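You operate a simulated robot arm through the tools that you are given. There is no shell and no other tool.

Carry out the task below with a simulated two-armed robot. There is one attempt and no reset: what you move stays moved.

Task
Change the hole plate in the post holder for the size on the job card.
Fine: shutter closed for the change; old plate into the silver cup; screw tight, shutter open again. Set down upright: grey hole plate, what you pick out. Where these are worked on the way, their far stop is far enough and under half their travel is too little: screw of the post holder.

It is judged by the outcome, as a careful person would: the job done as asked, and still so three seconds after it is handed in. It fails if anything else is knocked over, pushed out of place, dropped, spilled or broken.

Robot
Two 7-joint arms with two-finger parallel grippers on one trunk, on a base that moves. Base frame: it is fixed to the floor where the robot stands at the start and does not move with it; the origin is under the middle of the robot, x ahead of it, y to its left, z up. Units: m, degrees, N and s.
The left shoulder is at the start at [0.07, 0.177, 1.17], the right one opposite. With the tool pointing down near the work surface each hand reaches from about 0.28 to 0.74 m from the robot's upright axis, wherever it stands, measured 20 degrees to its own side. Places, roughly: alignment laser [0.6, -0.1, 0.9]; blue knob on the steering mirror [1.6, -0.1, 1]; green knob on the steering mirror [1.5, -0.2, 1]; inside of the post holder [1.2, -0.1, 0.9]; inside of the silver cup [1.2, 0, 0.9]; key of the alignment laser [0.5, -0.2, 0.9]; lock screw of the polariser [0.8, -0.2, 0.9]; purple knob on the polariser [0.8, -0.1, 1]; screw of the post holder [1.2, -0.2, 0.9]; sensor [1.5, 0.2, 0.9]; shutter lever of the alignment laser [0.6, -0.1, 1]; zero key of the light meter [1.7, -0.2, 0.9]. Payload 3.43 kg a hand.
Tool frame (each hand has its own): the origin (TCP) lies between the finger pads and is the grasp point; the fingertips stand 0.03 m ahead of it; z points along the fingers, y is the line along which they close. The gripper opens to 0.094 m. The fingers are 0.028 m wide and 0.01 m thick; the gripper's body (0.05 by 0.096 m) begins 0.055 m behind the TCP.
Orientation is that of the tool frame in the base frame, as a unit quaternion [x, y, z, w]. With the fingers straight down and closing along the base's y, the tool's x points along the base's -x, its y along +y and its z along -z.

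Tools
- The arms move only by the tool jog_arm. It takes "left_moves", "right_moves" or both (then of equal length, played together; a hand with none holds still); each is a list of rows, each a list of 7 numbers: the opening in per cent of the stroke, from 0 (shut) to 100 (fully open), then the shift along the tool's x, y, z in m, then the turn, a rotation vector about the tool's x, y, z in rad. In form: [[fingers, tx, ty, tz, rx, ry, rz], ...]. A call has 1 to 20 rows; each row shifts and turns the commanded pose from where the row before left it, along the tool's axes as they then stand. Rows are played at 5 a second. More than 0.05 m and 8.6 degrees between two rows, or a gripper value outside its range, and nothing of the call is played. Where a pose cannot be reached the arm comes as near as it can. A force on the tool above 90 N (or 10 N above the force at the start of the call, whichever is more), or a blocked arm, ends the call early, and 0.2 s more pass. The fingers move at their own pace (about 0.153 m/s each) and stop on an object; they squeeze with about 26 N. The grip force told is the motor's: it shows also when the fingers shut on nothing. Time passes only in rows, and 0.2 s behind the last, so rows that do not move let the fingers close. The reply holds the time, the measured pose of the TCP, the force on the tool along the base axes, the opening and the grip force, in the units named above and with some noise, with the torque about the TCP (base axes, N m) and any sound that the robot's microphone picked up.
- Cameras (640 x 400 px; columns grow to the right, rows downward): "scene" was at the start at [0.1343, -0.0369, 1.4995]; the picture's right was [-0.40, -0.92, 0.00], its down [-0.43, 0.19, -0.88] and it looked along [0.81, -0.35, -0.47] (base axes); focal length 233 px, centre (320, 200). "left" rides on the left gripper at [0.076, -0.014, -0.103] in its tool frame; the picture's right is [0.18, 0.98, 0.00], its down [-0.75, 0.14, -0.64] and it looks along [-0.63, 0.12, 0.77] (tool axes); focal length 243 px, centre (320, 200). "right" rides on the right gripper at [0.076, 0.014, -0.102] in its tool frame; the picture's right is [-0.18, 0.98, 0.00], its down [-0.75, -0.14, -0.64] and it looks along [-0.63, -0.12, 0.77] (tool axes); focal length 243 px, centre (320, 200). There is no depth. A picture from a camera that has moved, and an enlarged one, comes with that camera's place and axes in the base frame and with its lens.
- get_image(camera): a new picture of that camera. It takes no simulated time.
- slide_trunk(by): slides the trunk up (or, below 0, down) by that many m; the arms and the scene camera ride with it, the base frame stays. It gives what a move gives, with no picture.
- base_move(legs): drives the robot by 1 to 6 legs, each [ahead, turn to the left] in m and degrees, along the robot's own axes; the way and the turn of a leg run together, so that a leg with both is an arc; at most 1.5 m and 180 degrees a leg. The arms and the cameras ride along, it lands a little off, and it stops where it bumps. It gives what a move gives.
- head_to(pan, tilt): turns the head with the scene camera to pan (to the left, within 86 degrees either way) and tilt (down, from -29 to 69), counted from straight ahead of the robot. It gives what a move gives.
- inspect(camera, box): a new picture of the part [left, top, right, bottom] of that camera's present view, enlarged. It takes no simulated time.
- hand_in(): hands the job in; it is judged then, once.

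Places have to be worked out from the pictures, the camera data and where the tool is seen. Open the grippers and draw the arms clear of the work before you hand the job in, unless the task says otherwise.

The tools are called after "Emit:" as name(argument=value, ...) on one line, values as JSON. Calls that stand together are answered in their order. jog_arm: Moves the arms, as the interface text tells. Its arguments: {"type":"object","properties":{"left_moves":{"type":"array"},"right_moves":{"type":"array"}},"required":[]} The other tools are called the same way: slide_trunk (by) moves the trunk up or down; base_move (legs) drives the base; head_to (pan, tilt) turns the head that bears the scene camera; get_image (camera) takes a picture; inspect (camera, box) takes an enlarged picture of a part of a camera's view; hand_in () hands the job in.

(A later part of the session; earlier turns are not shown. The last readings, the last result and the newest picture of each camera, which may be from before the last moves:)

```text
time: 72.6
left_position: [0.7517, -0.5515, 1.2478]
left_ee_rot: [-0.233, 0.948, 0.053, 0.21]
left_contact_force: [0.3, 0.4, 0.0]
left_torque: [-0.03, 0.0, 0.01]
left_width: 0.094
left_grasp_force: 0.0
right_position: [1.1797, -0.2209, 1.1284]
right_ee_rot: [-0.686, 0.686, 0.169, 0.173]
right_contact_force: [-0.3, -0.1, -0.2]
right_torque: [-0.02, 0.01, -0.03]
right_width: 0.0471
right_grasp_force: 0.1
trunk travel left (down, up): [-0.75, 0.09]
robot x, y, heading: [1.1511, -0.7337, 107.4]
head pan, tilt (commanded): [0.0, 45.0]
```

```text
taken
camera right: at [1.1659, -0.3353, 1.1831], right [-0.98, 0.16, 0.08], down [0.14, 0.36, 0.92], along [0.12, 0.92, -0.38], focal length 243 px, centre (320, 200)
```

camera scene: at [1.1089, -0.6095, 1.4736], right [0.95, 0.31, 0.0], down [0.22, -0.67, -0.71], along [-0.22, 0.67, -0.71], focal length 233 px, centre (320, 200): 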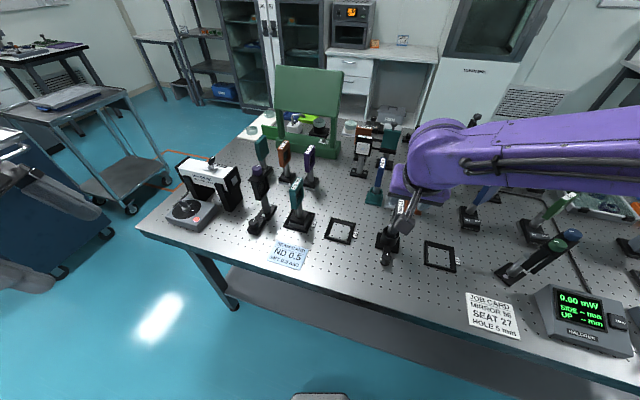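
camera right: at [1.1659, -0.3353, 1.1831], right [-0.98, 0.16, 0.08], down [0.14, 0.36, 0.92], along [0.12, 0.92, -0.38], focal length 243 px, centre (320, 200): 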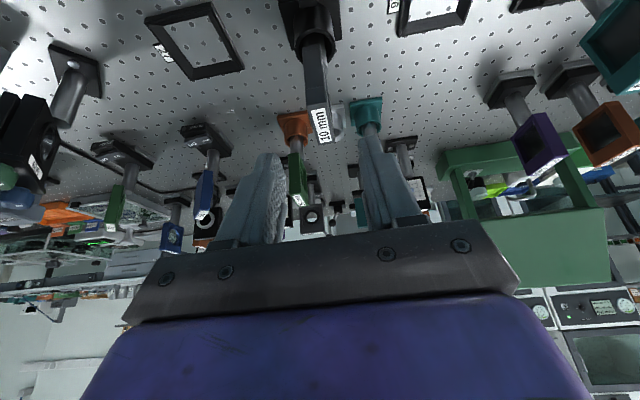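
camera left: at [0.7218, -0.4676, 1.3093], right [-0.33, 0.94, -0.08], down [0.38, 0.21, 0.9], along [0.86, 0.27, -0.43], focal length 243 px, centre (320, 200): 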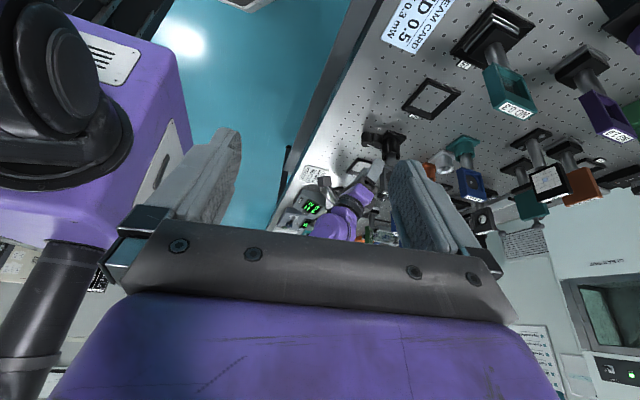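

Clear view and clear approach. I descend to z ≈ 0.96 in small steps.

Emit:
jog_arm(right_moves=[[50, 0.01606, -0.0005, 0.0295, 0, 0, 0], [50, 0.01606, -0.0005, 0.0295, 0, 0, 0], [50, 0.01606, -0.0005, 0.0295, 0, 0, 0], [50, 0.01606, -0.0005, 0.0295, 0, 0, 0], [50, 0.01606, -0.0005, 0.0295, 0, 0, 0], [50, 0, 0, 0, 0, 0, 0], [50, 0, 0, 0, 0, 0, 0]])

Emit:
get_image(camera="scene")

Emit:
get_image(camera="right")

```text
time: 74.2
left_position: [0.7521, -0.5514, 1.2478]
left_ee_rot: [-0.235, 0.948, 0.053, 0.211]
left_contact_force: [-0.4, -0.9, 0.3]
left_torque: [0.0, 0.0, 0.01]
left_width: 0.0936
left_grasp_force: 0.2
right_position: [1.1819, -0.2196, 0.9618]
right_ee_rot: [-0.683, 0.689, 0.173, 0.169]
right_contact_force: [0.5, -0.3, -0.2]
right_torque: [-0.05, -0.03, 0.01]
right_width: 0.0472
right_grasp_force: 0.1
trunk travel left (down, up): [-0.75, 0.09]
robot x, y, heading: [1.1482, -0.7368, 107.9]
head pan, tilt (commanded): [0.0, 45.0]
```

```text
taken
camera scene: at [1.109, -0.6093, 1.4735], right [0.95, 0.31, 0.0], down [0.22, -0.67, -0.71], along [-0.22, 0.67, -0.71], focal length 233 px, centre (320, 200)
```

scene: 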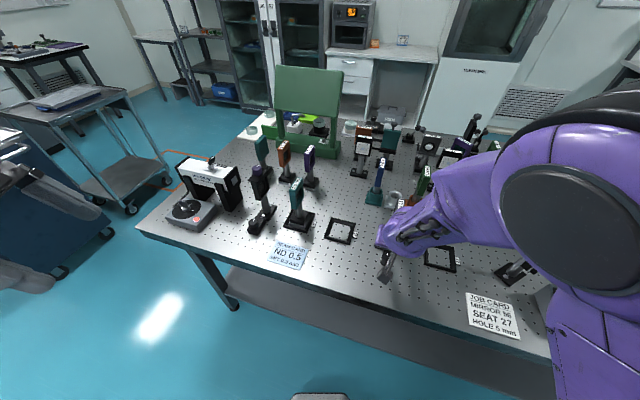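

```text
taken
camera right: at [1.1676, -0.3357, 1.0156], right [-0.98, 0.17, 0.09], down [0.15, 0.36, 0.92], along [0.12, 0.92, -0.38], focal length 243 px, centre (320, 200)
```

right: 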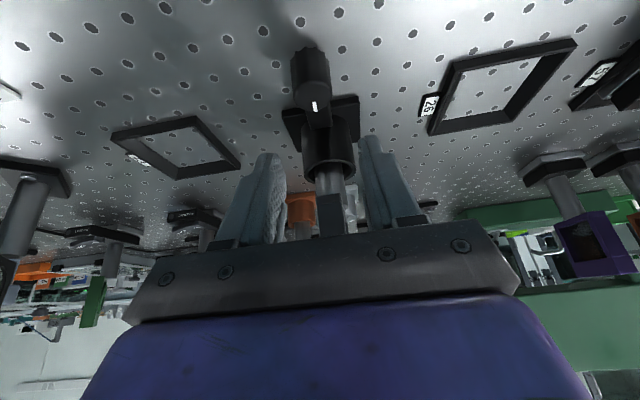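

No blocking now. I lower the remaining 5–6 cm to the grip height (TCP z ≈ 0.906) slowly.

Emit:
jog_arm(right_moves=[[50, 0.0073, 0, 0.0121, 0, 0, 0], [50, 0.0073, 0, 0.0121, 0, 0, 0], [50, 0.0073, 0, 0.0121, 0, 0, 0], [50, 0.0073, 0, 0.0121, 0, 0, 0], [50, 0, 0, 0, 0, 0, 0], [50, 0, 0, 0, 0, 0, 0]])

Emit:
get_image(camera="scene")

Emit:
get_image(camera="right")

```text
time: 75.6
left_position: [0.7522, -0.5508, 1.249]
left_ee_rot: [-0.234, 0.948, 0.053, 0.21]
left_contact_force: [0.5, 0.4, -0.3]
left_torque: [-0.01, -0.02, -0.03]
left_width: 0.094
left_grasp_force: 0.1
right_position: [1.1844, -0.2257, 0.9028]
right_ee_rot: [-0.686, 0.686, 0.169, 0.173]
right_contact_force: [-0.3, 0.2, -1.0]
right_torque: [-0.01, 0.0, 0.05]
right_width: 0.0471
right_grasp_force: 0.1
right hand out of reach, approached as far as the arm can: row 2, 3
trunk travel left (down, up): [-0.75, 0.09]
robot x, y, heading: [1.1502, -0.735, 107.8]
head pan, tilt (commanded): [0.0, 45.0]
```

```text
taken
camera scene: at [1.1092, -0.6092, 1.4735], right [0.95, 0.31, 0.0], down [0.22, -0.67, -0.71], along [-0.22, 0.67, -0.71], focal length 233 px, centre (320, 200)
```

scene: 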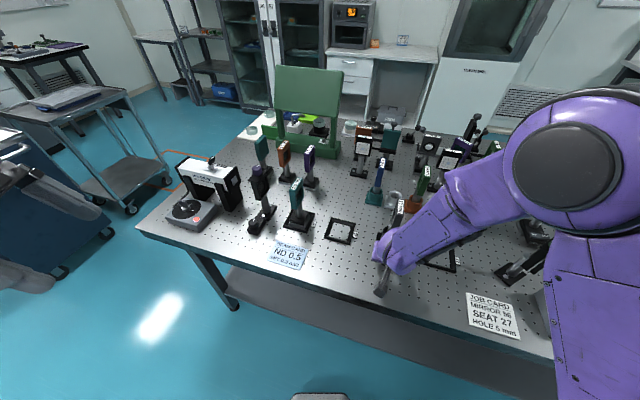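

```text
taken
camera right: at [1.1696, -0.3399, 0.9584], right [-0.98, 0.16, 0.08], down [0.14, 0.36, 0.92], along [0.12, 0.92, -0.38], focal length 243 px, centre (320, 200)
```

right: 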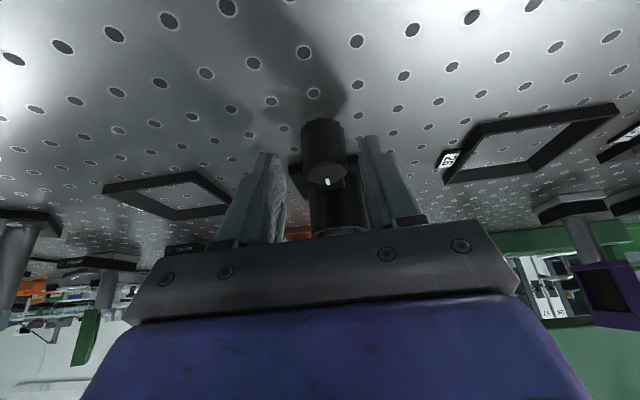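

The knob sits nicely between the open fingers. I swing the open hand 40° clockwise about the knob's axis to prepare a long loosening stroke.

Emit:
jog_arm(right_moves=[[50, 0, 0.0024, 0, 0.0657, 0, 0.1236], [50, 0, 0.0024, 0, 0.0657, 0, 0.1236], [50, 0, 0.0024, 0, 0.0657, 0, 0.1236], [50, 0, 0.0024, 0, 0.0657, 0, 0.1236], [50, 0, 0.0024, 0, 0.0657, 0, 0.1236], [50, 0, 0, 0, 0, 0, 0]])

Emit:
get_image(camera="right")

Emit:
inspect(camera="scene", box=[340, 180, 460, 300])

```text
time: 77.0
left_position: [0.7526, -0.5509, 1.2483]
left_ee_rot: [-0.234, 0.948, 0.053, 0.21]
left_contact_force: [-0.4, -0.6, -0.6]
left_torque: [-0.01, 0.0, 0.01]
left_width: 0.0939
left_grasp_force: 0.0
right_position: [1.1755, -0.2186, 0.9096]
right_ee_rot: [-0.384, 0.898, 0.1, 0.192]
right_contact_force: [0.4, 0.9, -0.4]
right_torque: [-0.01, 0.04, 0.0]
right_width: 0.0473
right_grasp_force: 0.1
trunk travel left (down, up): [-0.75, 0.09]
robot x, y, heading: [1.1489, -0.7361, 107.9]
head pan, tilt (commanded): [0.0, 45.0]
```

```text
taken
camera right: at [1.0895, -0.2901, 0.9711], right [-0.6, 0.79, 0.11], down [0.41, 0.18, 0.89], along [0.69, 0.58, -0.43], focal length 243 px, centre (320, 200)
```

right: 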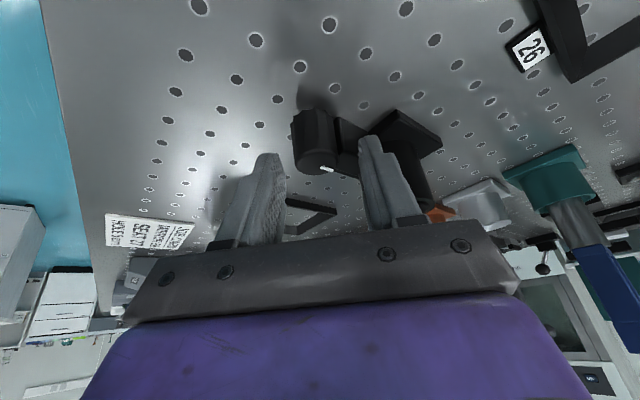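

```text
3.33 times, centred on (400, 240) of scene
camera zoom: at [1.1095, -0.6096, 1.4736], right [0.95, 0.31, 0.0], down [0.22, -0.67, -0.71], along [-0.22, 0.67, -0.71], focal length 775 px, centre (53, 67)
```

zoom: 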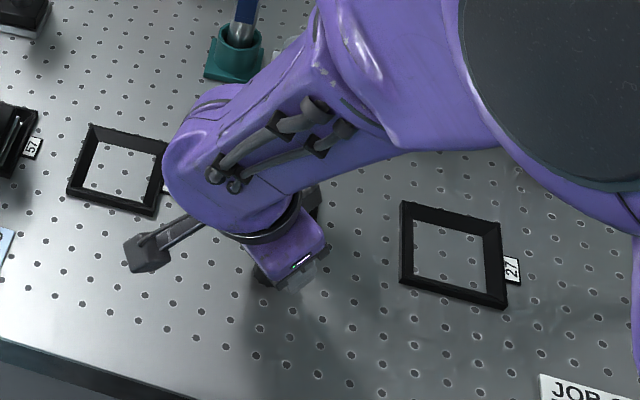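

The knob lies between the fingers at -40°, but the hand rode up ~6 mm. I lower it by 6 mm and let it settle before closing.

Emit:
jog_arm(right_moves=[[50, 0.0025, 0, 0.0054, 0, 0, 0], [50, 0, 0, 0, 0, 0, 0], [50, 0, 0, 0, 0, 0, 0]])

Emit:
inspect(camera="right", box=[220, 80, 460, 260])

```text
time: 77.8
left_position: [0.7517, -0.551, 1.2481]
left_ee_rot: [-0.233, 0.948, 0.052, 0.21]
left_contact_force: [-0.2, 0.7, 0.0]
left_torque: [0.02, -0.03, 0.0]
left_width: 0.0938
left_grasp_force: 0.1
right_position: [1.1759, -0.2171, 0.9031]
right_ee_rot: [-0.385, 0.896, 0.1, 0.195]
right_contact_force: [-2.9, 0.2, 5.9]
right_torque: [0.15, 0.09, 0.12]
right_width: 0.0478
right_grasp_force: 0.9
trunk travel left (down, up): [-0.75, 0.09]
robot x, y, heading: [1.1499, -0.7339, 108.1]
head pan, tilt (commanded): [0.0, 45.0]
```

```text
2.22 times, centred on (340, 170) of right
camera zoom: at [1.09, -0.2906, 0.9637], right [-0.6, 0.79, 0.11], down [0.4, 0.18, 0.9], along [0.69, 0.58, -0.43], focal length 539 px, centre (276, 267)
```

zoom: 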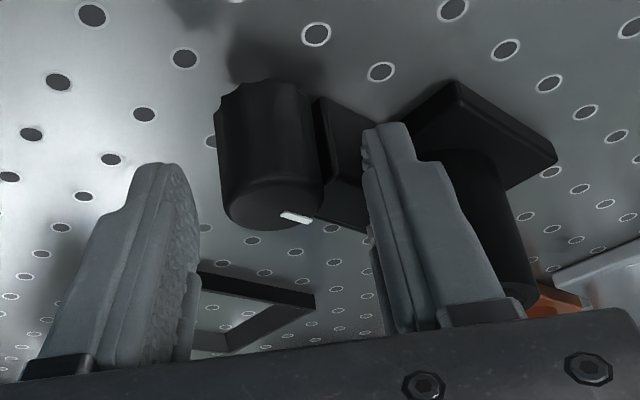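

A light touch (6 N) on the connecting block shows I'm at its top; I raise 3 mm and close the fingers on the knob.

Emit:
jog_arm(right_moves=[[50, -0.0013, 0, -0.0028, 0, 0, 0], [0, 0, 0, 0, 0, 0, 0], [0, 0, 0, 0, 0, 0, 0], [0, 0, 0, 0, 0, 0, 0]])

Emit:
inspect(camera="right", box=[220, 80, 460, 260])

```text
time: 78.8
left_position: [0.7468, -0.55, 1.2461]
left_ee_rot: [-0.233, 0.948, 0.051, 0.211]
left_contact_force: [0.6, -0.4, 0.3]
left_torque: [0.02, 0.0, 0.0]
left_width: 0.0939
left_grasp_force: 0.1
right_position: [1.1747, -0.2157, 0.9038]
right_ee_rot: [-0.386, 0.896, 0.098, 0.196]
right_contact_force: [-22.8, 18.3, 18.4]
right_torque: [0.98, 0.59, 0.65]
right_width: 0.0355
right_grasp_force: 26.5
trunk travel left (down, up): [-0.75, 0.09]
robot x, y, heading: [1.1469, -0.7343, 107.9]
head pan, tilt (commanded): [0.0, 45.0]
```

```text
2.22 times, centred on (340, 170) of right
camera zoom: at [1.0868, -0.2884, 0.9648], right [-0.6, 0.79, 0.1], down [0.4, 0.19, 0.9], along [0.69, 0.58, -0.43], focal length 539 px, centre (276, 267)
```

zoom: 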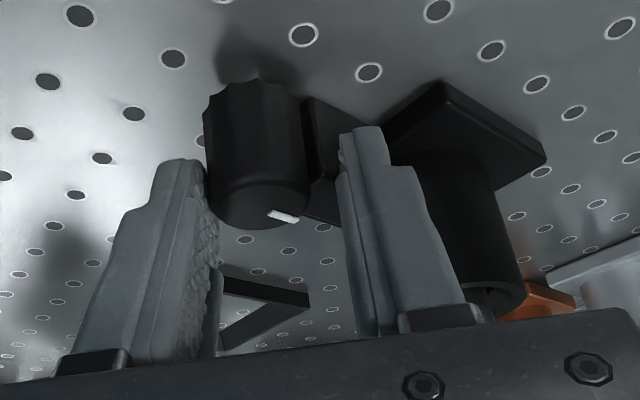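

The width stopped at 35 mm: the far finger is caught on the connecting block. I open, raise about 8 mm so the tips clear the block, and close again.

Emit:
jog_arm(right_moves=[[50, 0, 0, 0, 0, 0, 0], [50, 0, 0, 0, 0, 0, 0], [50, -0.0034, 0, -0.0072, 0, 0, 0], [50, 0, 0, 0, 0, 0, 0]])

Emit:
inspect(camera="right", box=[220, 80, 460, 260])

```text
time: 79.8
left_position: [0.7512, -0.5513, 1.2476]
left_ee_rot: [-0.234, 0.948, 0.053, 0.21]
left_contact_force: [-1.3, 0.4, 0.4]
left_torque: [0.03, -0.03, -0.03]
left_width: 0.0939
left_grasp_force: 0.0
right_position: [1.1797, -0.2193, 0.9069]
right_ee_rot: [-0.384, 0.898, 0.089, 0.195]
right_contact_force: [-0.1, 0.1, 0.4]
right_torque: [0.03, -0.02, 0.01]
right_width: 0.0473
right_grasp_force: 0.2
trunk travel left (down, up): [-0.75, 0.09]
robot x, y, heading: [1.1498, -0.731, 107.9]
head pan, tilt (commanded): [0.0, 45.0]
```

```text
2.22 times, centred on (340, 170) of right
camera zoom: at [1.0935, -0.2923, 0.9681], right [-0.6, 0.8, 0.09], down [0.39, 0.2, 0.9], along [0.7, 0.57, -0.43], focal length 539 px, centre (276, 267)
```

zoom: 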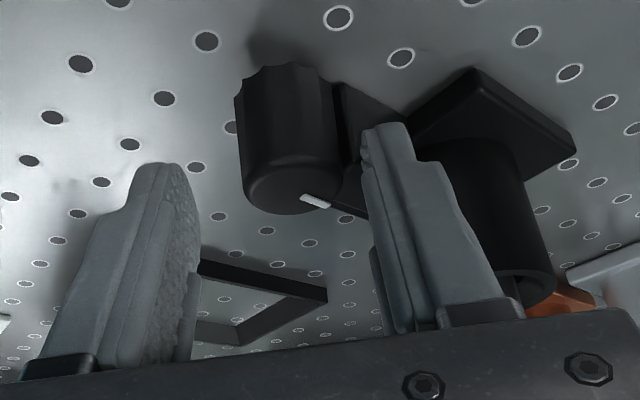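

The knob is ~5 mm off-centre toward the far finger, so I shift the hand to centre it, raise to z ≈ 0.912 and close.

Emit:
jog_arm(right_moves=[[50, 0.0025, 0.0056, -0.0066, 0, 0, 0], [50, 0, 0, 0, 0, 0, 0], [20, 0, 0, 0, 0, 0, 0], [0, 0, 0, 0, 0, 0, 0], [0, 0, 0, 0, 0, 0, 0]])

Emit:
inspect(camera="right", box=[220, 80, 460, 260])

```text
time: 81.0
left_position: [0.756, -0.5502, 1.2492]
left_ee_rot: [-0.234, 0.948, 0.052, 0.208]
left_contact_force: [-0.4, 0.9, 0.2]
left_torque: [0.04, -0.01, 0.0]
left_width: 0.0941
left_grasp_force: 0.1
right_position: [1.1738, -0.2205, 0.9119]
right_ee_rot: [-0.386, 0.898, 0.09, 0.192]
right_contact_force: [15.2, -10.1, -27.9]
right_torque: [-0.08, -0.79, -0.24]
right_width: 0.0267
right_grasp_force: 45.0
trunk travel left (down, up): [-0.75, 0.09]
robot x, y, heading: [1.1523, -0.7356, 107.7]
head pan, tilt (commanded): [0.0, 45.0]
```

```text
2.22 times, centred on (340, 170) of right
camera zoom: at [1.0877, -0.2916, 0.9736], right [-0.6, 0.8, 0.09], down [0.4, 0.2, 0.89], along [0.69, 0.57, -0.44], focal length 539 px, centre (276, 267)
```

zoom: 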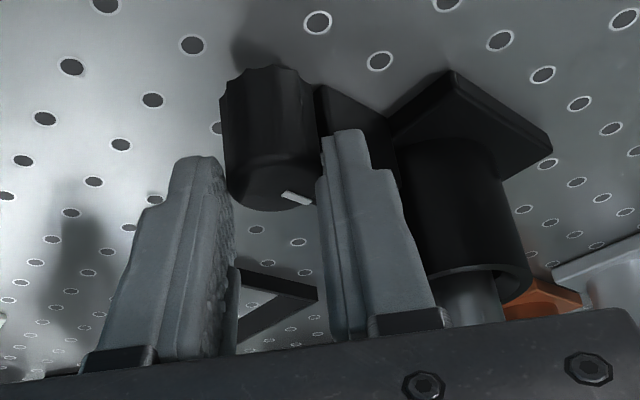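

The fingers now hold the knob (width 27 mm). I turn counter-clockwise about the knob axis, first 40°.

Emit:
jog_arm(right_moves=[[0, 0, -0.002, 0, -0.0588, 0, -0.1271], [0, 0, -0.002, 0, -0.0588, 0, -0.1271], [0, 0, -0.002, 0, -0.0588, 0, -0.1271], [0, 0, -0.002, 0, -0.0588, 0, -0.1271], [0, 0, -0.002, 0, -0.0588, 0, -0.1271], [0, 0, 0, 0, 0, 0, 0]])

Emit:
inspect(camera="right", box=[220, 80, 460, 260])

```text
time: 82.4
left_position: [0.7568, -0.5505, 1.2502]
left_ee_rot: [-0.234, 0.948, 0.052, 0.208]
left_contact_force: [-0.3, -0.4, -0.4]
left_torque: [0.01, 0.0, 0.03]
left_width: 0.0944
left_grasp_force: 0.1
right_position: [1.181, -0.2249, 0.9146]
right_ee_rot: [-0.671, 0.708, 0.159, 0.153]
right_contact_force: [25.7, -11.0, -24.5]
right_torque: [-0.73, -0.68, -0.65]
right_width: 0.0267
right_grasp_force: 44.8
trunk travel left (down, up): [-0.75, 0.09]
robot x, y, heading: [1.1528, -0.7352, 107.8]
head pan, tilt (commanded): [0.0, 45.0]
```

```text
2.22 times, centred on (340, 170) of right
camera zoom: at [1.1628, -0.3363, 0.9745], right [-0.97, 0.22, 0.1], down [0.18, 0.4, 0.9], along [0.15, 0.89, -0.42], focal length 539 px, centre (276, 267)
```

zoom: 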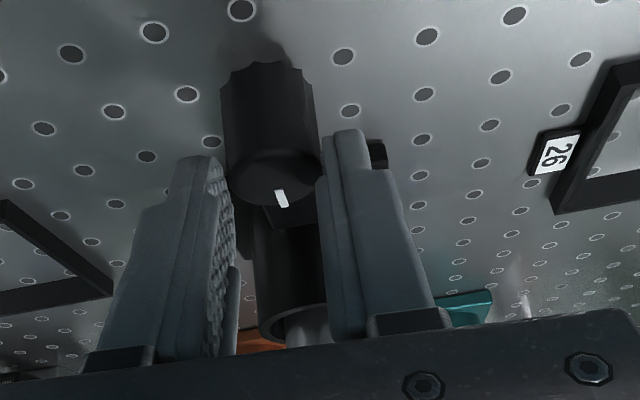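

The mark still points at the holder: the fingers slipped (torque ~0.65 N m) and the knob didn't turn counter-clockwise. I test the other way while still gripping, 40° clockwise, watching torque and the mark.

Emit:
jog_arm(right_moves=[[0, 0, 0.002, 0, 0.0588, 0, 0.1271], [0, 0, 0.002, 0, 0.0588, 0, 0.1271], [0, 0, 0.002, 0, 0.0588, 0, 0.1271], [0, 0, 0.002, 0, 0.0588, 0, 0.1271], [0, 0, 0.002, 0, 0.0588, 0, 0.1271], [0, 0, 0, 0, 0, 0, 0]])

Emit:
inspect(camera="right", box=[220, 80, 460, 260])

```text
time: 83.8
left_position: [0.753, -0.5546, 1.2489]
left_ee_rot: [-0.233, 0.948, 0.053, 0.21]
left_contact_force: [-0.5, -0.1, 0.0]
left_torque: [0.04, -0.01, 0.02]
left_width: 0.0942
left_grasp_force: 0.1
right_position: [1.1682, -0.2192, 0.9231]
right_ee_rot: [-0.383, 0.898, 0.103, 0.191]
right_contact_force: [-3.6, -4.9, 9.6]
right_torque: [-0.2, 0.1, -0.01]
right_width: 0.0
right_grasp_force: 32.9
trunk travel left (down, up): [-0.75, 0.09]
robot x, y, heading: [1.1493, -0.7341, 107.8]
head pan, tilt (commanded): [0.0, 45.0]
```

```text
2.22 times, centred on (340, 170) of right
camera zoom: at [1.0821, -0.2924, 0.9838], right [-0.6, 0.79, 0.12], down [0.41, 0.18, 0.89], along [0.69, 0.58, -0.43], focal length 539 px, centre (276, 267)
```

zoom: 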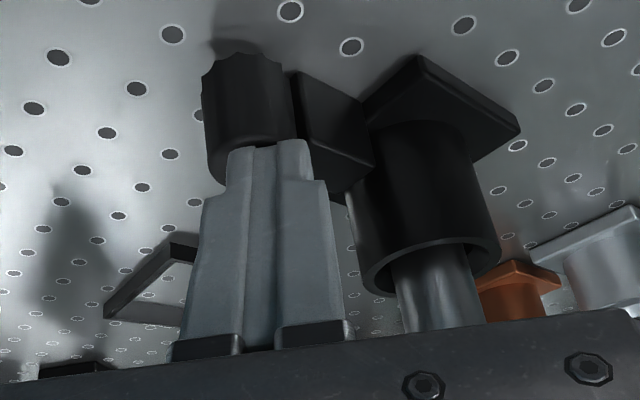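

The grip was too shallow and slipped off the top. I lift, open, and swing the hand back straight, planning a deeper grip where the fingertips pass the knob's axis by only 8 mm so the block stays clear.

Emit:
jog_arm(right_moves=[[0, -0.0127, 0.0012, -0.0272, 0, 0, 0], [50, 0, 0, 0, 0, 0, 0], [50, 0, 0, 0, -0.0507, -0.006, -0.1155], [50, 0, 0, 0, -0.0507, -0.006, -0.1155], [50, 0, 0, 0, -0.0507, -0.006, -0.1155], [50, 0, 0, 0, -0.0507, -0.006, -0.1155], [50, 0, 0, 0, -0.0507, -0.006, -0.1155], [50, 0, 0, 0, -0.0507, -0.006, -0.1155], [50, 0.0118, -0.0138, 0.005, 0, 0, 0], [50, 0, 0, 0, 0, 0, 0], [50, 0, 0, 0, 0, 0, 0]])

Emit:
get_image(camera="right")

Emit:
inspect(camera="scene", box=[340, 180, 460, 300])

```text
time: 86.2
left_position: [0.7518, -0.551, 1.2484]
left_ee_rot: [-0.234, 0.948, 0.053, 0.209]
left_contact_force: [-0.6, -0.9, 0.2]
left_torque: [-0.02, 0.03, 0.02]
left_width: 0.0944
left_grasp_force: 0.0
right_position: [1.1745, -0.2282, 0.9421]
right_ee_rot: [0.695, -0.677, -0.17, -0.173]
right_contact_force: [0.0, 0.4, 0.2]
right_torque: [0.0, -0.02, -0.01]
right_width: 0.0471
right_grasp_force: 0.1
trunk travel left (down, up): [-0.75, 0.09]
robot x, y, heading: [1.1497, -0.7342, 107.8]
head pan, tilt (commanded): [0.0, 45.0]
```

```text
taken
camera right: at [1.1628, -0.3442, 0.9963], right [-0.99, 0.14, 0.08], down [0.12, 0.37, 0.92], along [0.1, 0.92, -0.38], focal length 243 px, centre (320, 200)
```

right: 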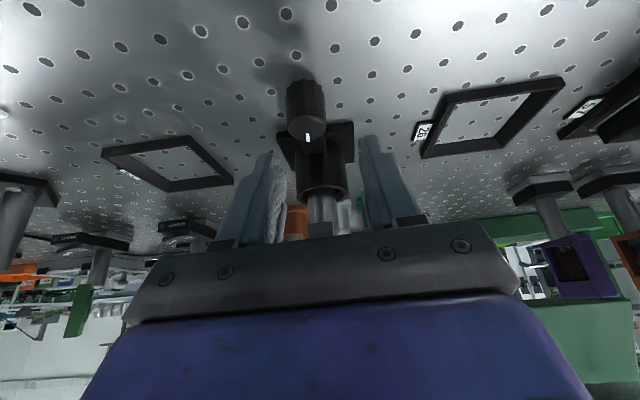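

```text
3.33 times, centred on (400, 240) of scene
camera zoom: at [1.1092, -0.6093, 1.4735], right [0.95, 0.31, 0.0], down [0.22, -0.67, -0.71], along [-0.22, 0.67, -0.71], focal length 775 px, centre (53, 67)
```

zoom: 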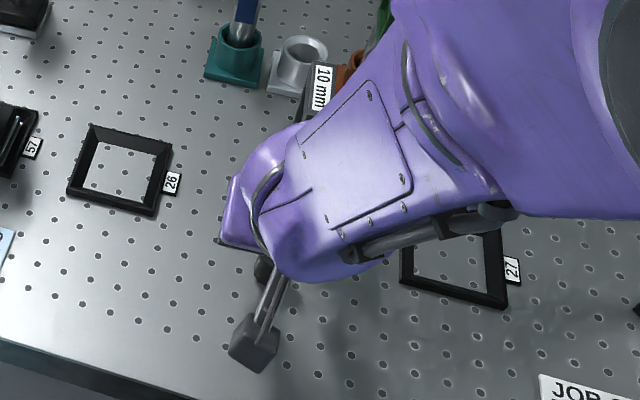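

Mark still points at the holder. I shift to centre on the knob and lower to z ≈ 0.895 for a deep straight grip.

Emit:
jog_arm(right_moves=[[50, 0, -0.0075, 0, 0, 0, 0], [50, 0.0071, 0, 0.014, 0, 0, 0], [50, 0.0071, 0, 0.014, 0, 0, 0], [50, 0.0071, 0, 0.014, 0, 0, 0], [50, 0, 0, 0, 0, 0, 0], [50, 0, 0, 0, 0, 0, 0]])

Emit:
inspect(camera="right", box=[220, 80, 460, 260])

```text
time: 87.6
left_position: [0.7527, -0.552, 1.2482]
left_ee_rot: [-0.234, 0.948, 0.052, 0.208]
left_contact_force: [0.8, 0.0, 0.6]
left_torque: [-0.03, 0.02, 0.01]
left_width: 0.0939
left_grasp_force: 0.0
right_position: [1.1886, -0.2287, 0.889]
right_ee_rot: [0.708, -0.66, -0.157, -0.195]
right_contact_force: [-0.5, -0.2, 1.3]
right_torque: [0.0, 0.02, 0.02]
right_width: 0.0473
right_grasp_force: 0.1
trunk travel left (down, up): [-0.75, 0.09]
robot x, y, heading: [1.1484, -0.7331, 107.5]
head pan, tilt (commanded): [0.0, 45.0]
```

```text
2.22 times, centred on (340, 170) of right
camera zoom: at [1.1765, -0.345, 0.9409], right [-0.99, 0.11, 0.02], down [0.06, 0.36, 0.93], along [0.09, 0.93, -0.36], focal length 539 px, centre (276, 267)
```

zoom: 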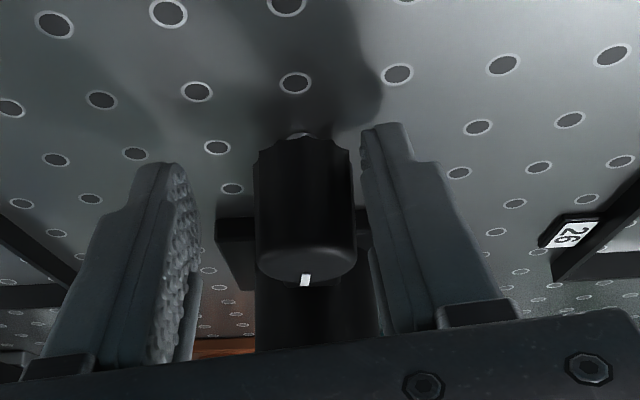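

The knob is 5 mm off-centre toward the right finger; I centre the hand, raise 4 mm and close.

Emit:
jog_arm(right_moves=[[50, -0.0019, 0.005, -0.0035, 0, 0, 0], [50, 0, 0, 0, 0, 0, 0], [20, 0, 0, 0, 0, 0, 0], [0, 0, 0, 0, 0, 0, 0], [0, 0, 0, 0, 0, 0, 0]])

Emit:
inspect(camera="right", box=[220, 80, 460, 260])

```text
time: 88.8
left_position: [0.7518, -0.5509, 1.2482]
left_ee_rot: [-0.234, 0.948, 0.052, 0.209]
left_contact_force: [0.1, -0.9, -0.1]
left_torque: [0.0, 0.0, -0.01]
left_width: 0.0941
left_grasp_force: 0.0
right_position: [1.182, -0.2289, 0.8926]
right_ee_rot: [0.709, -0.659, -0.156, -0.194]
right_contact_force: [-5.2, -1.8, -0.9]
right_torque: [-0.1, 1.52, 0.08]
right_width: 0.0278
right_grasp_force: 45.3
trunk travel left (down, up): [-0.75, 0.09]
robot x, y, heading: [1.1525, -0.7329, 107.9]
head pan, tilt (commanded): [0.0, 45.0]
```

```text
2.22 times, centred on (340, 170) of right
camera zoom: at [1.1701, -0.3452, 0.9443], right [-0.99, 0.11, 0.02], down [0.06, 0.36, 0.93], along [0.09, 0.93, -0.36], focal length 539 px, centre (276, 267)
```

zoom: 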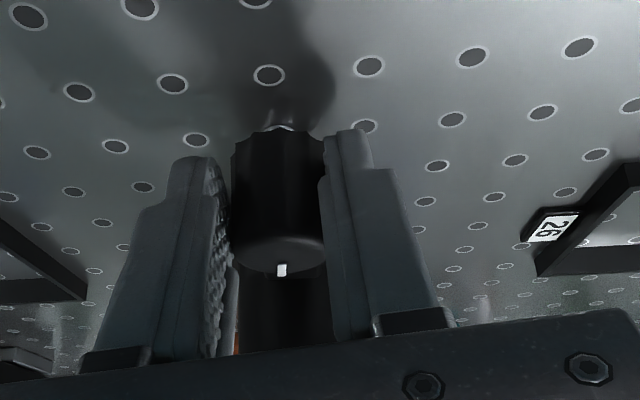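

A firm deep grip now (width 27.8 mm). I turn counter-clockwise 30° about the knob's axis and check whether the mark follows.

Emit:
jog_arm(right_moves=[[0, 0, -0.0027, 0, -0.062, -0.009, -0.1136], [0, 0, -0.0027, 0, -0.062, -0.009, -0.1136], [0, 0, -0.0027, 0, -0.062, -0.009, -0.1136], [0, 0, -0.0027, 0, -0.062, -0.009, -0.1136], [0, 0, 0, 0, 0, 0, 0]])

Emit:
inspect(camera="right", box=[220, 80, 460, 260])

```text
time: 90.0
left_position: [0.7497, -0.5529, 1.2475]
left_ee_rot: [-0.233, 0.948, 0.052, 0.211]
left_contact_force: [0.1, -0.1, 0.8]
left_torque: [0.02, -0.01, -0.01]
left_width: 0.0938
left_grasp_force: 0.0
right_position: [1.1917, -0.2281, 0.8932]
right_ee_rot: [0.855, -0.455, -0.2, -0.147]
right_contact_force: [-13.7, -8.7, -3.5]
right_torque: [-0.3, 1.42, 0.27]
right_width: 0.0278
right_grasp_force: 45.1
trunk travel left (down, up): [-0.75, 0.09]
robot x, y, heading: [1.1508, -0.7341, 108.1]
head pan, tilt (commanded): [0.0, 45.0]
```

```text
2.22 times, centred on (340, 170) of right
camera zoom: at [1.2396, -0.3352, 0.9447], right [-0.92, -0.4, 0.02], down [-0.13, 0.34, 0.93], along [-0.38, 0.85, -0.36], focal length 539 px, centre (276, 267)
```

zoom: 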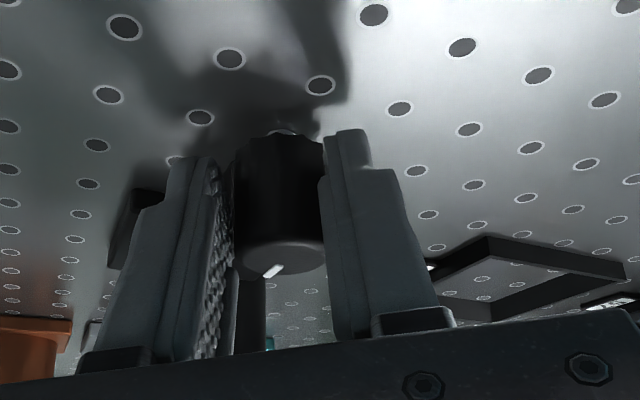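

The mark still points to the holder, so no counter-clockwise turn. I now turn clockwise ~60° with the same deep grip and watch the mark.

Emit:
jog_arm(right_moves=[[0, 0, 0.0027, 0, 0.062, 0.009, 0.1136], [0, 0, 0.0027, 0, 0.062, 0.009, 0.1136], [0, 0, 0.0027, 0, 0.062, 0.009, 0.1136], [0, 0, 0.0027, 0, 0.062, 0.009, 0.1136], [0, 0, 0.0027, 0, 0.062, 0.009, 0.1136], [0, 0, 0.0027, 0, 0.062, 0.009, 0.1136], [0, 0, 0, 0, 0, 0, 0]])

Emit:
inspect(camera="right", box=[220, 80, 460, 260])

```text
time: 91.6
left_position: [0.7517, -0.5531, 1.2488]
left_ee_rot: [-0.233, 0.948, 0.053, 0.21]
left_contact_force: [-0.3, -0.2, -0.1]
left_torque: [-0.04, 0.0, 0.04]
left_width: 0.0938
left_grasp_force: 0.0
right_position: [1.1768, -0.2304, 0.8922]
right_ee_rot: [-0.616, 0.746, 0.13, 0.215]
right_contact_force: [-7.1, -3.5, 1.9]
right_torque: [1.0, 0.78, 0.07]
right_width: 0.0278
right_grasp_force: 45.3
trunk travel left (down, up): [-0.75, 0.09]
robot x, y, heading: [1.1493, -0.7355, 107.8]
head pan, tilt (commanded): [0.0, 45.0]
```

```text
2.22 times, centred on (340, 170) of right
camera zoom: at [1.1353, -0.3403, 0.944], right [-0.93, 0.36, 0.02], down [0.15, 0.33, 0.93], along [0.33, 0.87, -0.36], focal length 539 px, centre (276, 267)
```

zoom: 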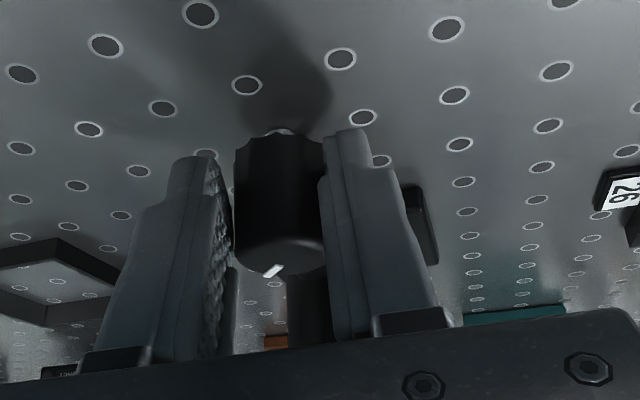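

This time the mark stayed fixed relative to the hand while the hand turned 45° clockwise: the screw turns clockwise from its initial stop, so that is the way off. I open, swing back 45°, re-grip and turn clockwise again.

Emit:
jog_arm(right_moves=[[50, 0, 0, 0, 0, 0, 0], [50, 0, 0, 0, 0, 0, 0], [50, 0, -0.0027, 0, -0.062, -0.009, -0.1136], [50, 0, -0.0027, 0, -0.062, -0.009, -0.1136], [50, 0, -0.0027, 0, -0.062, -0.009, -0.1136], [50, 0, -0.0027, 0, -0.062, -0.009, -0.1136], [50, 0, -0.0027, 0, -0.062, -0.009, -0.1136], [50, 0, -0.0027, 0, -0.062, -0.009, -0.1136], [50, 0, 0, 0, 0, 0, 0]])

Emit:
inspect(camera="right", box=[220, 80, 460, 260])

```text
time: 93.6
left_position: [0.7505, -0.551, 1.2479]
left_ee_rot: [-0.234, 0.948, 0.052, 0.21]
left_contact_force: [-0.1, -0.1, -0.1]
left_torque: [-0.03, 0.03, 0.04]
left_width: 0.0941
left_grasp_force: 0.1
right_position: [1.1931, -0.23, 0.8922]
right_ee_rot: [0.855, -0.455, -0.201, -0.148]
right_contact_force: [0.8, 0.9, 0.2]
right_torque: [0.04, 0.01, -0.01]
right_width: 0.0471
right_grasp_force: 0.0
trunk travel left (down, up): [-0.75, 0.09]
robot x, y, heading: [1.1513, -0.7326, 108.0]
head pan, tilt (commanded): [0.0, 45.0]
```

```text
2.22 times, centred on (340, 170) of right
camera zoom: at [1.2407, -0.3359, 0.9444], right [-0.92, -0.4, 0.02], down [-0.13, 0.34, 0.93], along [-0.38, 0.85, -0.36], focal length 539 px, centre (276, 267)
```

zoom: 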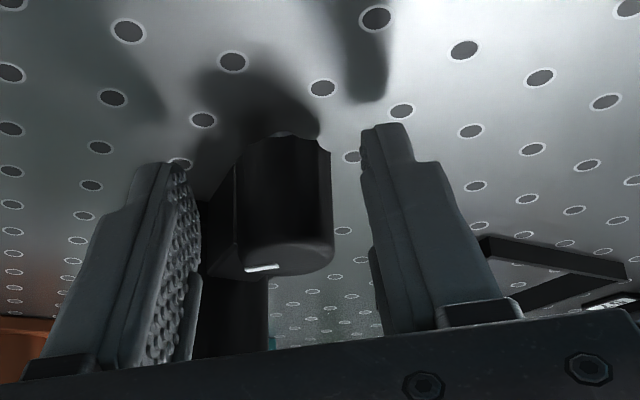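

The mark has moved ~50° clockwise toward +x. I re-grip and turn clockwise another 60°.

Emit:
jog_arm(right_moves=[[20, 0, 0, 0, 0, 0, 0], [0, 0, 0, 0, 0, 0, 0], [0, 0, 0, 0, 0, 0, 0], [0, 0, 0.0027, 0, 0.062, 0.009, 0.1136], [0, 0, 0.0027, 0, 0.062, 0.009, 0.1136], [0, 0, 0.0027, 0, 0.062, 0.009, 0.1136], [0, 0, 0.0027, 0, 0.062, 0.009, 0.1136], [0, 0, 0.0027, 0, 0.062, 0.009, 0.1136], [0, 0, 0.0027, 0, 0.062, 0.009, 0.1136], [0, 0, 0.0027, 0, 0.062, 0.009, 0.1136], [0, 0, 0.0027, 0, 0.062, 0.009, 0.1136], [0, 0, 0, 0, 0, 0, 0]])

Emit:
inspect(camera="right", box=[220, 80, 460, 260])

```text
time: 96.2
left_position: [0.7502, -0.5514, 1.2475]
left_ee_rot: [-0.233, 0.948, 0.052, 0.211]
left_contact_force: [0.1, 0.0, 0.2]
left_torque: [-0.03, -0.02, 0.0]
left_width: 0.0939
left_grasp_force: 0.1
right_position: [1.1715, -0.2303, 0.8918]
right_ee_rot: [-0.515, 0.82, 0.1, 0.229]
right_contact_force: [-11.1, 7.6, 5.2]
right_torque: [1.83, 0.33, 0.22]
right_width: 0.0274
right_grasp_force: 44.9
trunk travel left (down, up): [-0.75, 0.09]
robot x, y, heading: [1.1477, -0.7368, 108.0]
head pan, tilt (commanded): [0.0, 45.0]
```

```text
2.22 times, centred on (340, 170) of right
camera zoom: at [1.1034, -0.3251, 0.9439], right [-0.81, 0.59, 0.02], down [0.23, 0.28, 0.93], along [0.54, 0.76, -0.36], focal length 539 px, centre (276, 267)
```

zoom: 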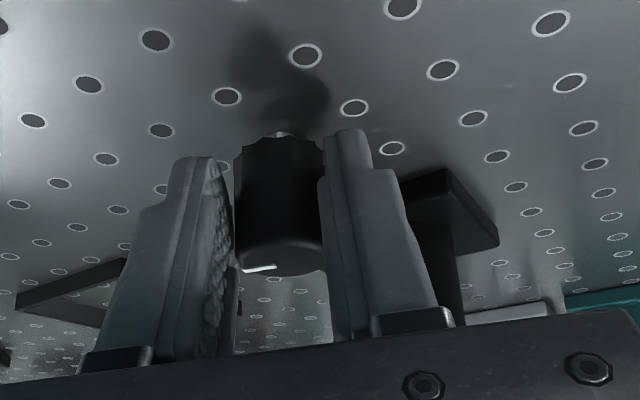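

The knob followed the full 60° (total ~110° clockwise). I do another ratchet stroke to find its stop.

Emit:
jog_arm(right_moves=[[50, 0, 0, 0, 0, 0, 0], [50, 0, 0, 0, 0, 0, 0], [50, 0, -0.0027, 0, -0.062, -0.009, -0.1136], [50, 0, -0.0027, 0, -0.062, -0.009, -0.1136], [50, 0, -0.0027, 0, -0.062, -0.009, -0.1136], [50, 0, -0.0027, 0, -0.062, -0.009, -0.1136], [50, 0, -0.0027, 0, -0.062, -0.009, -0.1136], [50, 0, -0.0027, 0, -0.062, -0.009, -0.1136], [50, 0, -0.0027, 0, -0.062, -0.009, -0.1136], [50, 0, -0.0027, 0, -0.062, -0.009, -0.1136], [20, 0, 0, 0, 0, 0, 0], [0, 0, 0, 0, 0, 0, 0], [0, 0, 0, 0, 0, 0, 0], [0, 0, 0.0027, 0, 0.062, 0.009, 0.1136], [0, 0, 0.0027, 0, 0.062, 0.009, 0.1136], [0, 0, 0.0027, 0, 0.062, 0.009, 0.1136], [0, 0, 0.0027, 0, 0.062, 0.009, 0.1136], [0, 0, 0.0027, 0, 0.062, 0.009, 0.1136], [0, 0, 0.0027, 0, 0.062, 0.009, 0.1136], [0, 0, 0, 0, 0, 0, 0]])

Emit:
inspect(camera="right", box=[220, 80, 460, 260])

```text
time: 100.4
left_position: [0.7484, -0.5515, 1.2471]
left_ee_rot: [-0.234, 0.948, 0.052, 0.211]
left_contact_force: [0.1, 0.5, 0.2]
left_torque: [-0.01, 0.01, -0.05]
left_width: 0.0941
left_grasp_force: 0.1
right_position: [1.1762, -0.2354, 0.8923]
right_ee_rot: [-0.617, 0.746, 0.13, 0.215]
right_contact_force: [-14.3, 0.4, 0.4]
right_torque: [0.72, 0.4, 0.35]
right_width: 0.0271
right_grasp_force: 44.6
trunk travel left (down, up): [-0.75, 0.09]
robot x, y, heading: [1.1495, -0.7362, 107.8]
head pan, tilt (commanded): [0.0, 45.0]
```

```text
2.22 times, centred on (340, 170) of right
camera zoom: at [1.1344, -0.3441, 0.9442], right [-0.93, 0.36, 0.02], down [0.15, 0.33, 0.93], along [0.33, 0.87, -0.36], focal length 539 px, centre (276, 267)
```

zoom: 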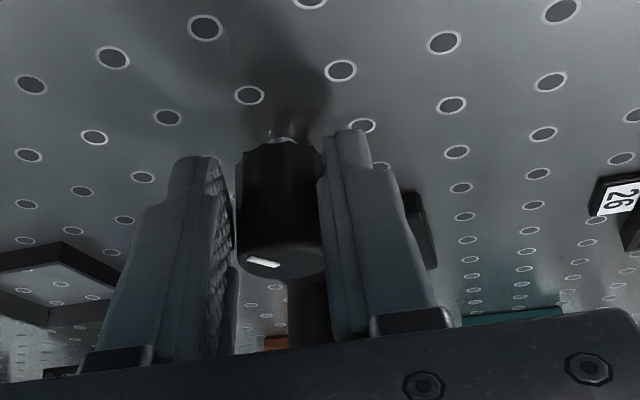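

The knob turned further, though the grip drifted ~5 mm forward. I re-centre and do one more stroke, comparing the mark to see if it has reached its stop.

Emit:
jog_arm(right_moves=[[50, 0, 0, 0, 0, 0, 0], [50, -0.0043, 0.001, 0.0023, 0, 0, 0], [50, 0, -0.0027, 0, -0.062, -0.009, -0.1136], [50, 0, -0.0027, 0, -0.062, -0.009, -0.1136], [50, 0, -0.0027, 0, -0.062, -0.009, -0.1136], [50, 0, -0.0027, 0, -0.062, -0.009, -0.1136], [50, 0, -0.0027, 0, -0.062, -0.009, -0.1136], [50, 0, -0.0027, 0, -0.062, -0.009, -0.1136], [50, 0, 0, 0, 0, 0, 0]])

Emit:
inspect(camera="right", box=[220, 80, 460, 260])

```text
time: 102.4
left_position: [0.7501, -0.5513, 1.2481]
left_ee_rot: [-0.234, 0.948, 0.052, 0.209]
left_contact_force: [0.2, -0.2, -0.9]
left_torque: [0.01, -0.01, -0.02]
left_width: 0.0941
left_grasp_force: 0.2
right_position: [1.1937, -0.2271, 0.893]
right_ee_rot: [0.855, -0.455, -0.201, -0.147]
right_contact_force: [0.4, -0.1, -0.3]
right_torque: [0.0, 0.01, 0.01]
right_width: 0.0471
right_grasp_force: 0.0
trunk travel left (down, up): [-0.75, 0.09]
robot x, y, heading: [1.1487, -0.7336, 107.7]
head pan, tilt (commanded): [0.0, 45.0]
```

```text
2.22 times, centred on (340, 170) of right
camera zoom: at [1.2416, -0.3351, 0.9452], right [-0.92, -0.4, 0.02], down [-0.13, 0.34, 0.93], along [-0.38, 0.85, -0.36], focal length 539 px, centre (276, 267)
```

zoom: 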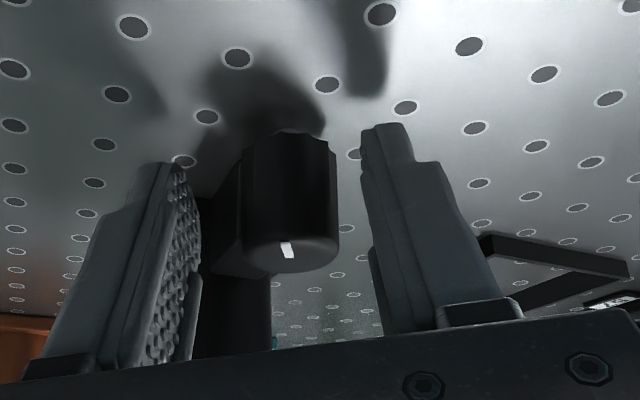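

The mark now points ~-58° (total ≈ 150° clockwise). One more stroke to see whether it still moves.

Emit:
jog_arm(right_moves=[[20, 0, 0, 0, 0, 0, 0], [0, 0, 0, 0, 0, 0, 0], [0, 0, 0, 0, 0, 0, 0], [0, 0, 0.0027, 0, 0.062, 0.009, 0.1136], [0, 0, 0.0027, 0, 0.062, 0.009, 0.1136], [0, 0, 0.0027, 0, 0.062, 0.009, 0.1136], [0, 0, 0.0027, 0, 0.062, 0.009, 0.1136], [0, 0, 0.0027, 0, 0.062, 0.009, 0.1136], [0, 0, 0.0027, 0, 0.062, 0.009, 0.1136], [0, 0, 0, 0, 0, 0, 0]])

Emit:
inspect(camera="right", box=[220, 80, 460, 260])

```text
time: 104.6
left_position: [0.7487, -0.5522, 1.2475]
left_ee_rot: [-0.234, 0.948, 0.053, 0.21]
left_contact_force: [-0.2, 0.1, 0.0]
left_torque: [0.01, 0.02, -0.01]
left_width: 0.0941
left_grasp_force: 0.0
right_position: [1.1767, -0.2324, 0.8931]
right_ee_rot: [-0.616, 0.746, 0.13, 0.215]
right_contact_force: [-11.7, -3.0, 4.7]
right_torque: [0.99, 0.75, 0.35]
right_width: 0.0272
right_grasp_force: 44.5
trunk travel left (down, up): [-0.75, 0.09]
robot x, y, heading: [1.148, -0.7378, 107.9]
head pan, tilt (commanded): [0.0, 45.0]
```

```text
2.22 times, centred on (340, 170) of right
camera zoom: at [1.1348, -0.3423, 0.9445], right [-0.93, 0.36, 0.02], down [0.15, 0.33, 0.93], along [0.33, 0.87, -0.36], focal length 539 px, centre (276, 267)
```

zoom: 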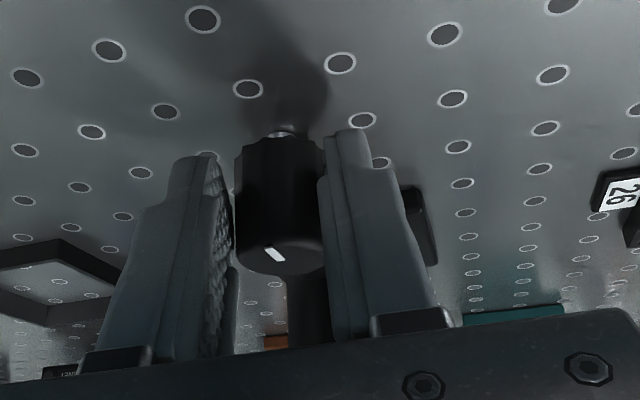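

The mark is now at about -84° (total ≈ 174°), moving less than the hand. I do one more stroke to confirm the stop.

Emit:
jog_arm(right_moves=[[50, 0, 0, 0, 0, 0, 0], [50, -0.0026, 0, 0.0014, 0, 0, 0], [50, 0, -0.0027, 0, -0.062, -0.009, -0.1136], [50, 0, -0.0027, 0, -0.062, -0.009, -0.1136], [50, 0, -0.0027, 0, -0.062, -0.009, -0.1136], [50, 0, -0.0027, 0, -0.062, -0.009, -0.1136], [50, 0, -0.0027, 0, -0.062, -0.009, -0.1136], [50, 0, -0.0027, 0, -0.062, -0.009, -0.1136], [20, 0, 0, 0, 0, 0, 0], [0, 0, 0, 0, 0, 0, 0], [0, 0, 0, 0, 0, 0, 0], [0, 0, 0.0027, 0, 0.062, 0.009, 0.1136], [0, 0, 0.0027, 0, 0.062, 0.009, 0.1136], [0, 0, 0.0027, 0, 0.062, 0.009, 0.1136], [0, 0, 0.0027, 0, 0.062, 0.009, 0.1136], [0, 0, 0.0027, 0, 0.062, 0.009, 0.1136], [0, 0, 0.0027, 0, 0.062, 0.009, 0.1136], [0, 0, 0, 0, 0, 0, 0]])

Emit:
inspect(camera="right", box=[220, 80, 460, 260])

```text
time: 108.4
left_position: [0.748, -0.554, 1.2489]
left_ee_rot: [-0.234, 0.948, 0.053, 0.211]
left_contact_force: [-1.1, -0.1, 0.0]
left_torque: [-0.01, -0.04, 0.01]
left_width: 0.0937
left_grasp_force: 0.0
right_position: [1.1762, -0.2314, 0.8934]
right_ee_rot: [-0.616, 0.747, 0.13, 0.215]
right_contact_force: [-20.5, -9.6, -0.3]
right_torque: [0.54, 1.04, 0.41]
right_width: 0.0275
right_grasp_force: 44.6
trunk travel left (down, up): [-0.75, 0.09]
robot x, y, heading: [1.1488, -0.7339, 107.8]
head pan, tilt (commanded): [0.0, 45.0]
```

```text
2.22 times, centred on (340, 170) of right
camera zoom: at [1.1352, -0.3409, 0.9451], right [-0.93, 0.36, 0.02], down [0.15, 0.33, 0.93], along [0.33, 0.87, -0.36], focal length 539 px, centre (276, 267)
```

zoom: 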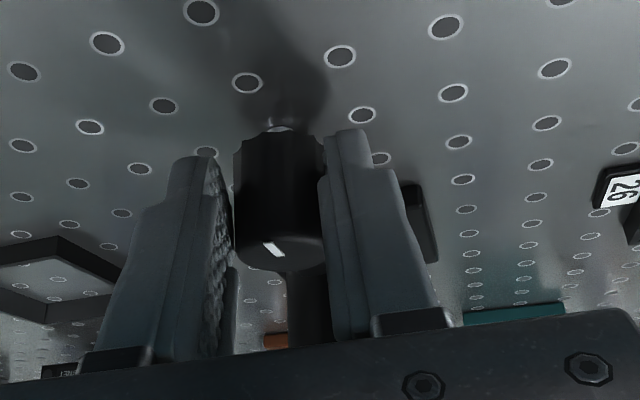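

The mark did not move in this stroke: the screw is at its far stop, ~180° from where it began. I open, lift the hand clear and bring it to a vertical pose.

Emit:
jog_arm(right_moves=[[50, 0, 0, 0, 0, 0, 0], [50, 0, 0, 0, 0, 0, 0], [50, -0.0192, -0.0028, -0.0349, 0, 0, 0], [50, -0.0192, -0.0028, -0.0349, 0, 0, 0], [50, -0.0192, -0.0028, -0.0349, 0, 0, 0], [50, -0.0192, -0.0028, -0.0349, 0, 0, 0], [50, -0.0192, -0.0028, -0.0349, 0, 0, 0], [50, -0.0192, -0.0028, -0.0349, 0, 0, 0], [50, 0, 0, 0, -0.0304, 0.1234, -0.0469], [50, 0, 0, 0, -0.0304, 0.1234, -0.0469], [50, 0, 0, 0, -0.0304, 0.1234, -0.0469], [50, 0, 0, 0, -0.0304, 0.1234, -0.0469], [50, 0, 0, 0, 0, 0, 0]])

Emit:
base_move(legs=[[0.14, 0]])

Emit:
get_image(camera="scene")

Emit:
get_image(camera="right")

```text
time: 111.2
left_position: [0.7513, -0.5511, 1.2484]
left_ee_rot: [-0.234, 0.948, 0.053, 0.21]
left_contact_force: [0.6, 0.4, 0.0]
left_torque: [0.0, 0.0, 0.03]
left_width: 0.0938
left_grasp_force: 0.2
right_position: [1.1812, -0.2309, 1.1307]
right_ee_rot: [0.709, -0.705, 0.001, 0.002]
right_contact_force: [0.4, 0.4, 0.2]
right_torque: [0.04, 0.04, -0.02]
right_width: 0.047
right_grasp_force: 0.0
trunk travel left (down, up): [-0.75, 0.09]
robot x, y, heading: [1.1485, -0.7353, 108.0]
head pan, tilt (commanded): [0.0, 45.0]
```

```text
time: 112.5
left_position: [0.7113, -0.4199, 1.249]
left_ee_rot: [-0.231, 0.949, 0.052, 0.209]
left_contact_force: [-0.3, 0.1, -0.4]
left_torque: [0.02, -0.02, 0.0]
left_width: 0.0941
left_grasp_force: 0.1
right_position: [1.1404, -0.1007, 1.1323]
right_ee_rot: [-0.707, 0.707, 0.001, -0.002]
right_contact_force: [1.2, -0.1, -0.9]
right_torque: [0.03, 0.02, -0.02]
right_width: 0.0471
right_grasp_force: 0.1
trunk travel left (down, up): [-0.75, 0.09]
robot x, y, heading: [1.1054, -0.6002, 107.8]
head pan, tilt (commanded): [0.0, 45.0]
```

```text
taken
camera scene: at [1.0698, -0.4797, 1.4738], right [0.95, 0.31, 0.0], down [0.22, -0.67, -0.71], along [-0.22, 0.67, -0.71], focal length 233 px, centre (320, 200)
```

scene: 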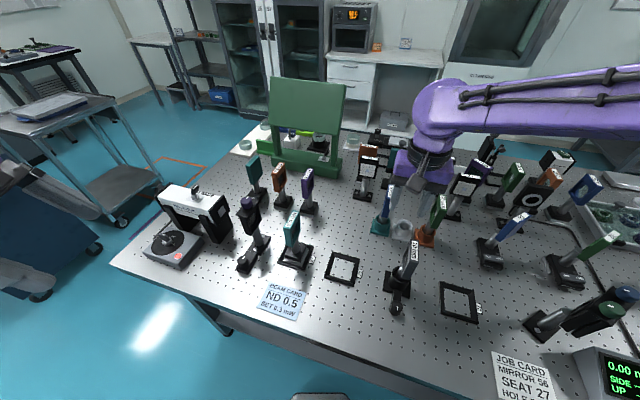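

```text
taken
camera right: at [1.1267, -0.1761, 1.2341], right [-0.98, 0.18, 0.0], down [0.14, 0.75, 0.64], along [0.12, 0.63, -0.77], focal length 243 px, centre (320, 200)
```

right: 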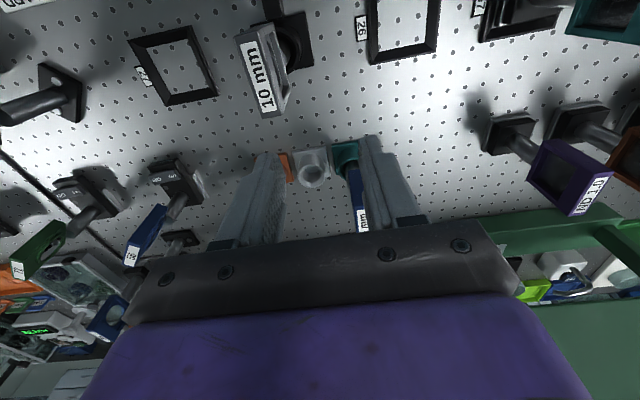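

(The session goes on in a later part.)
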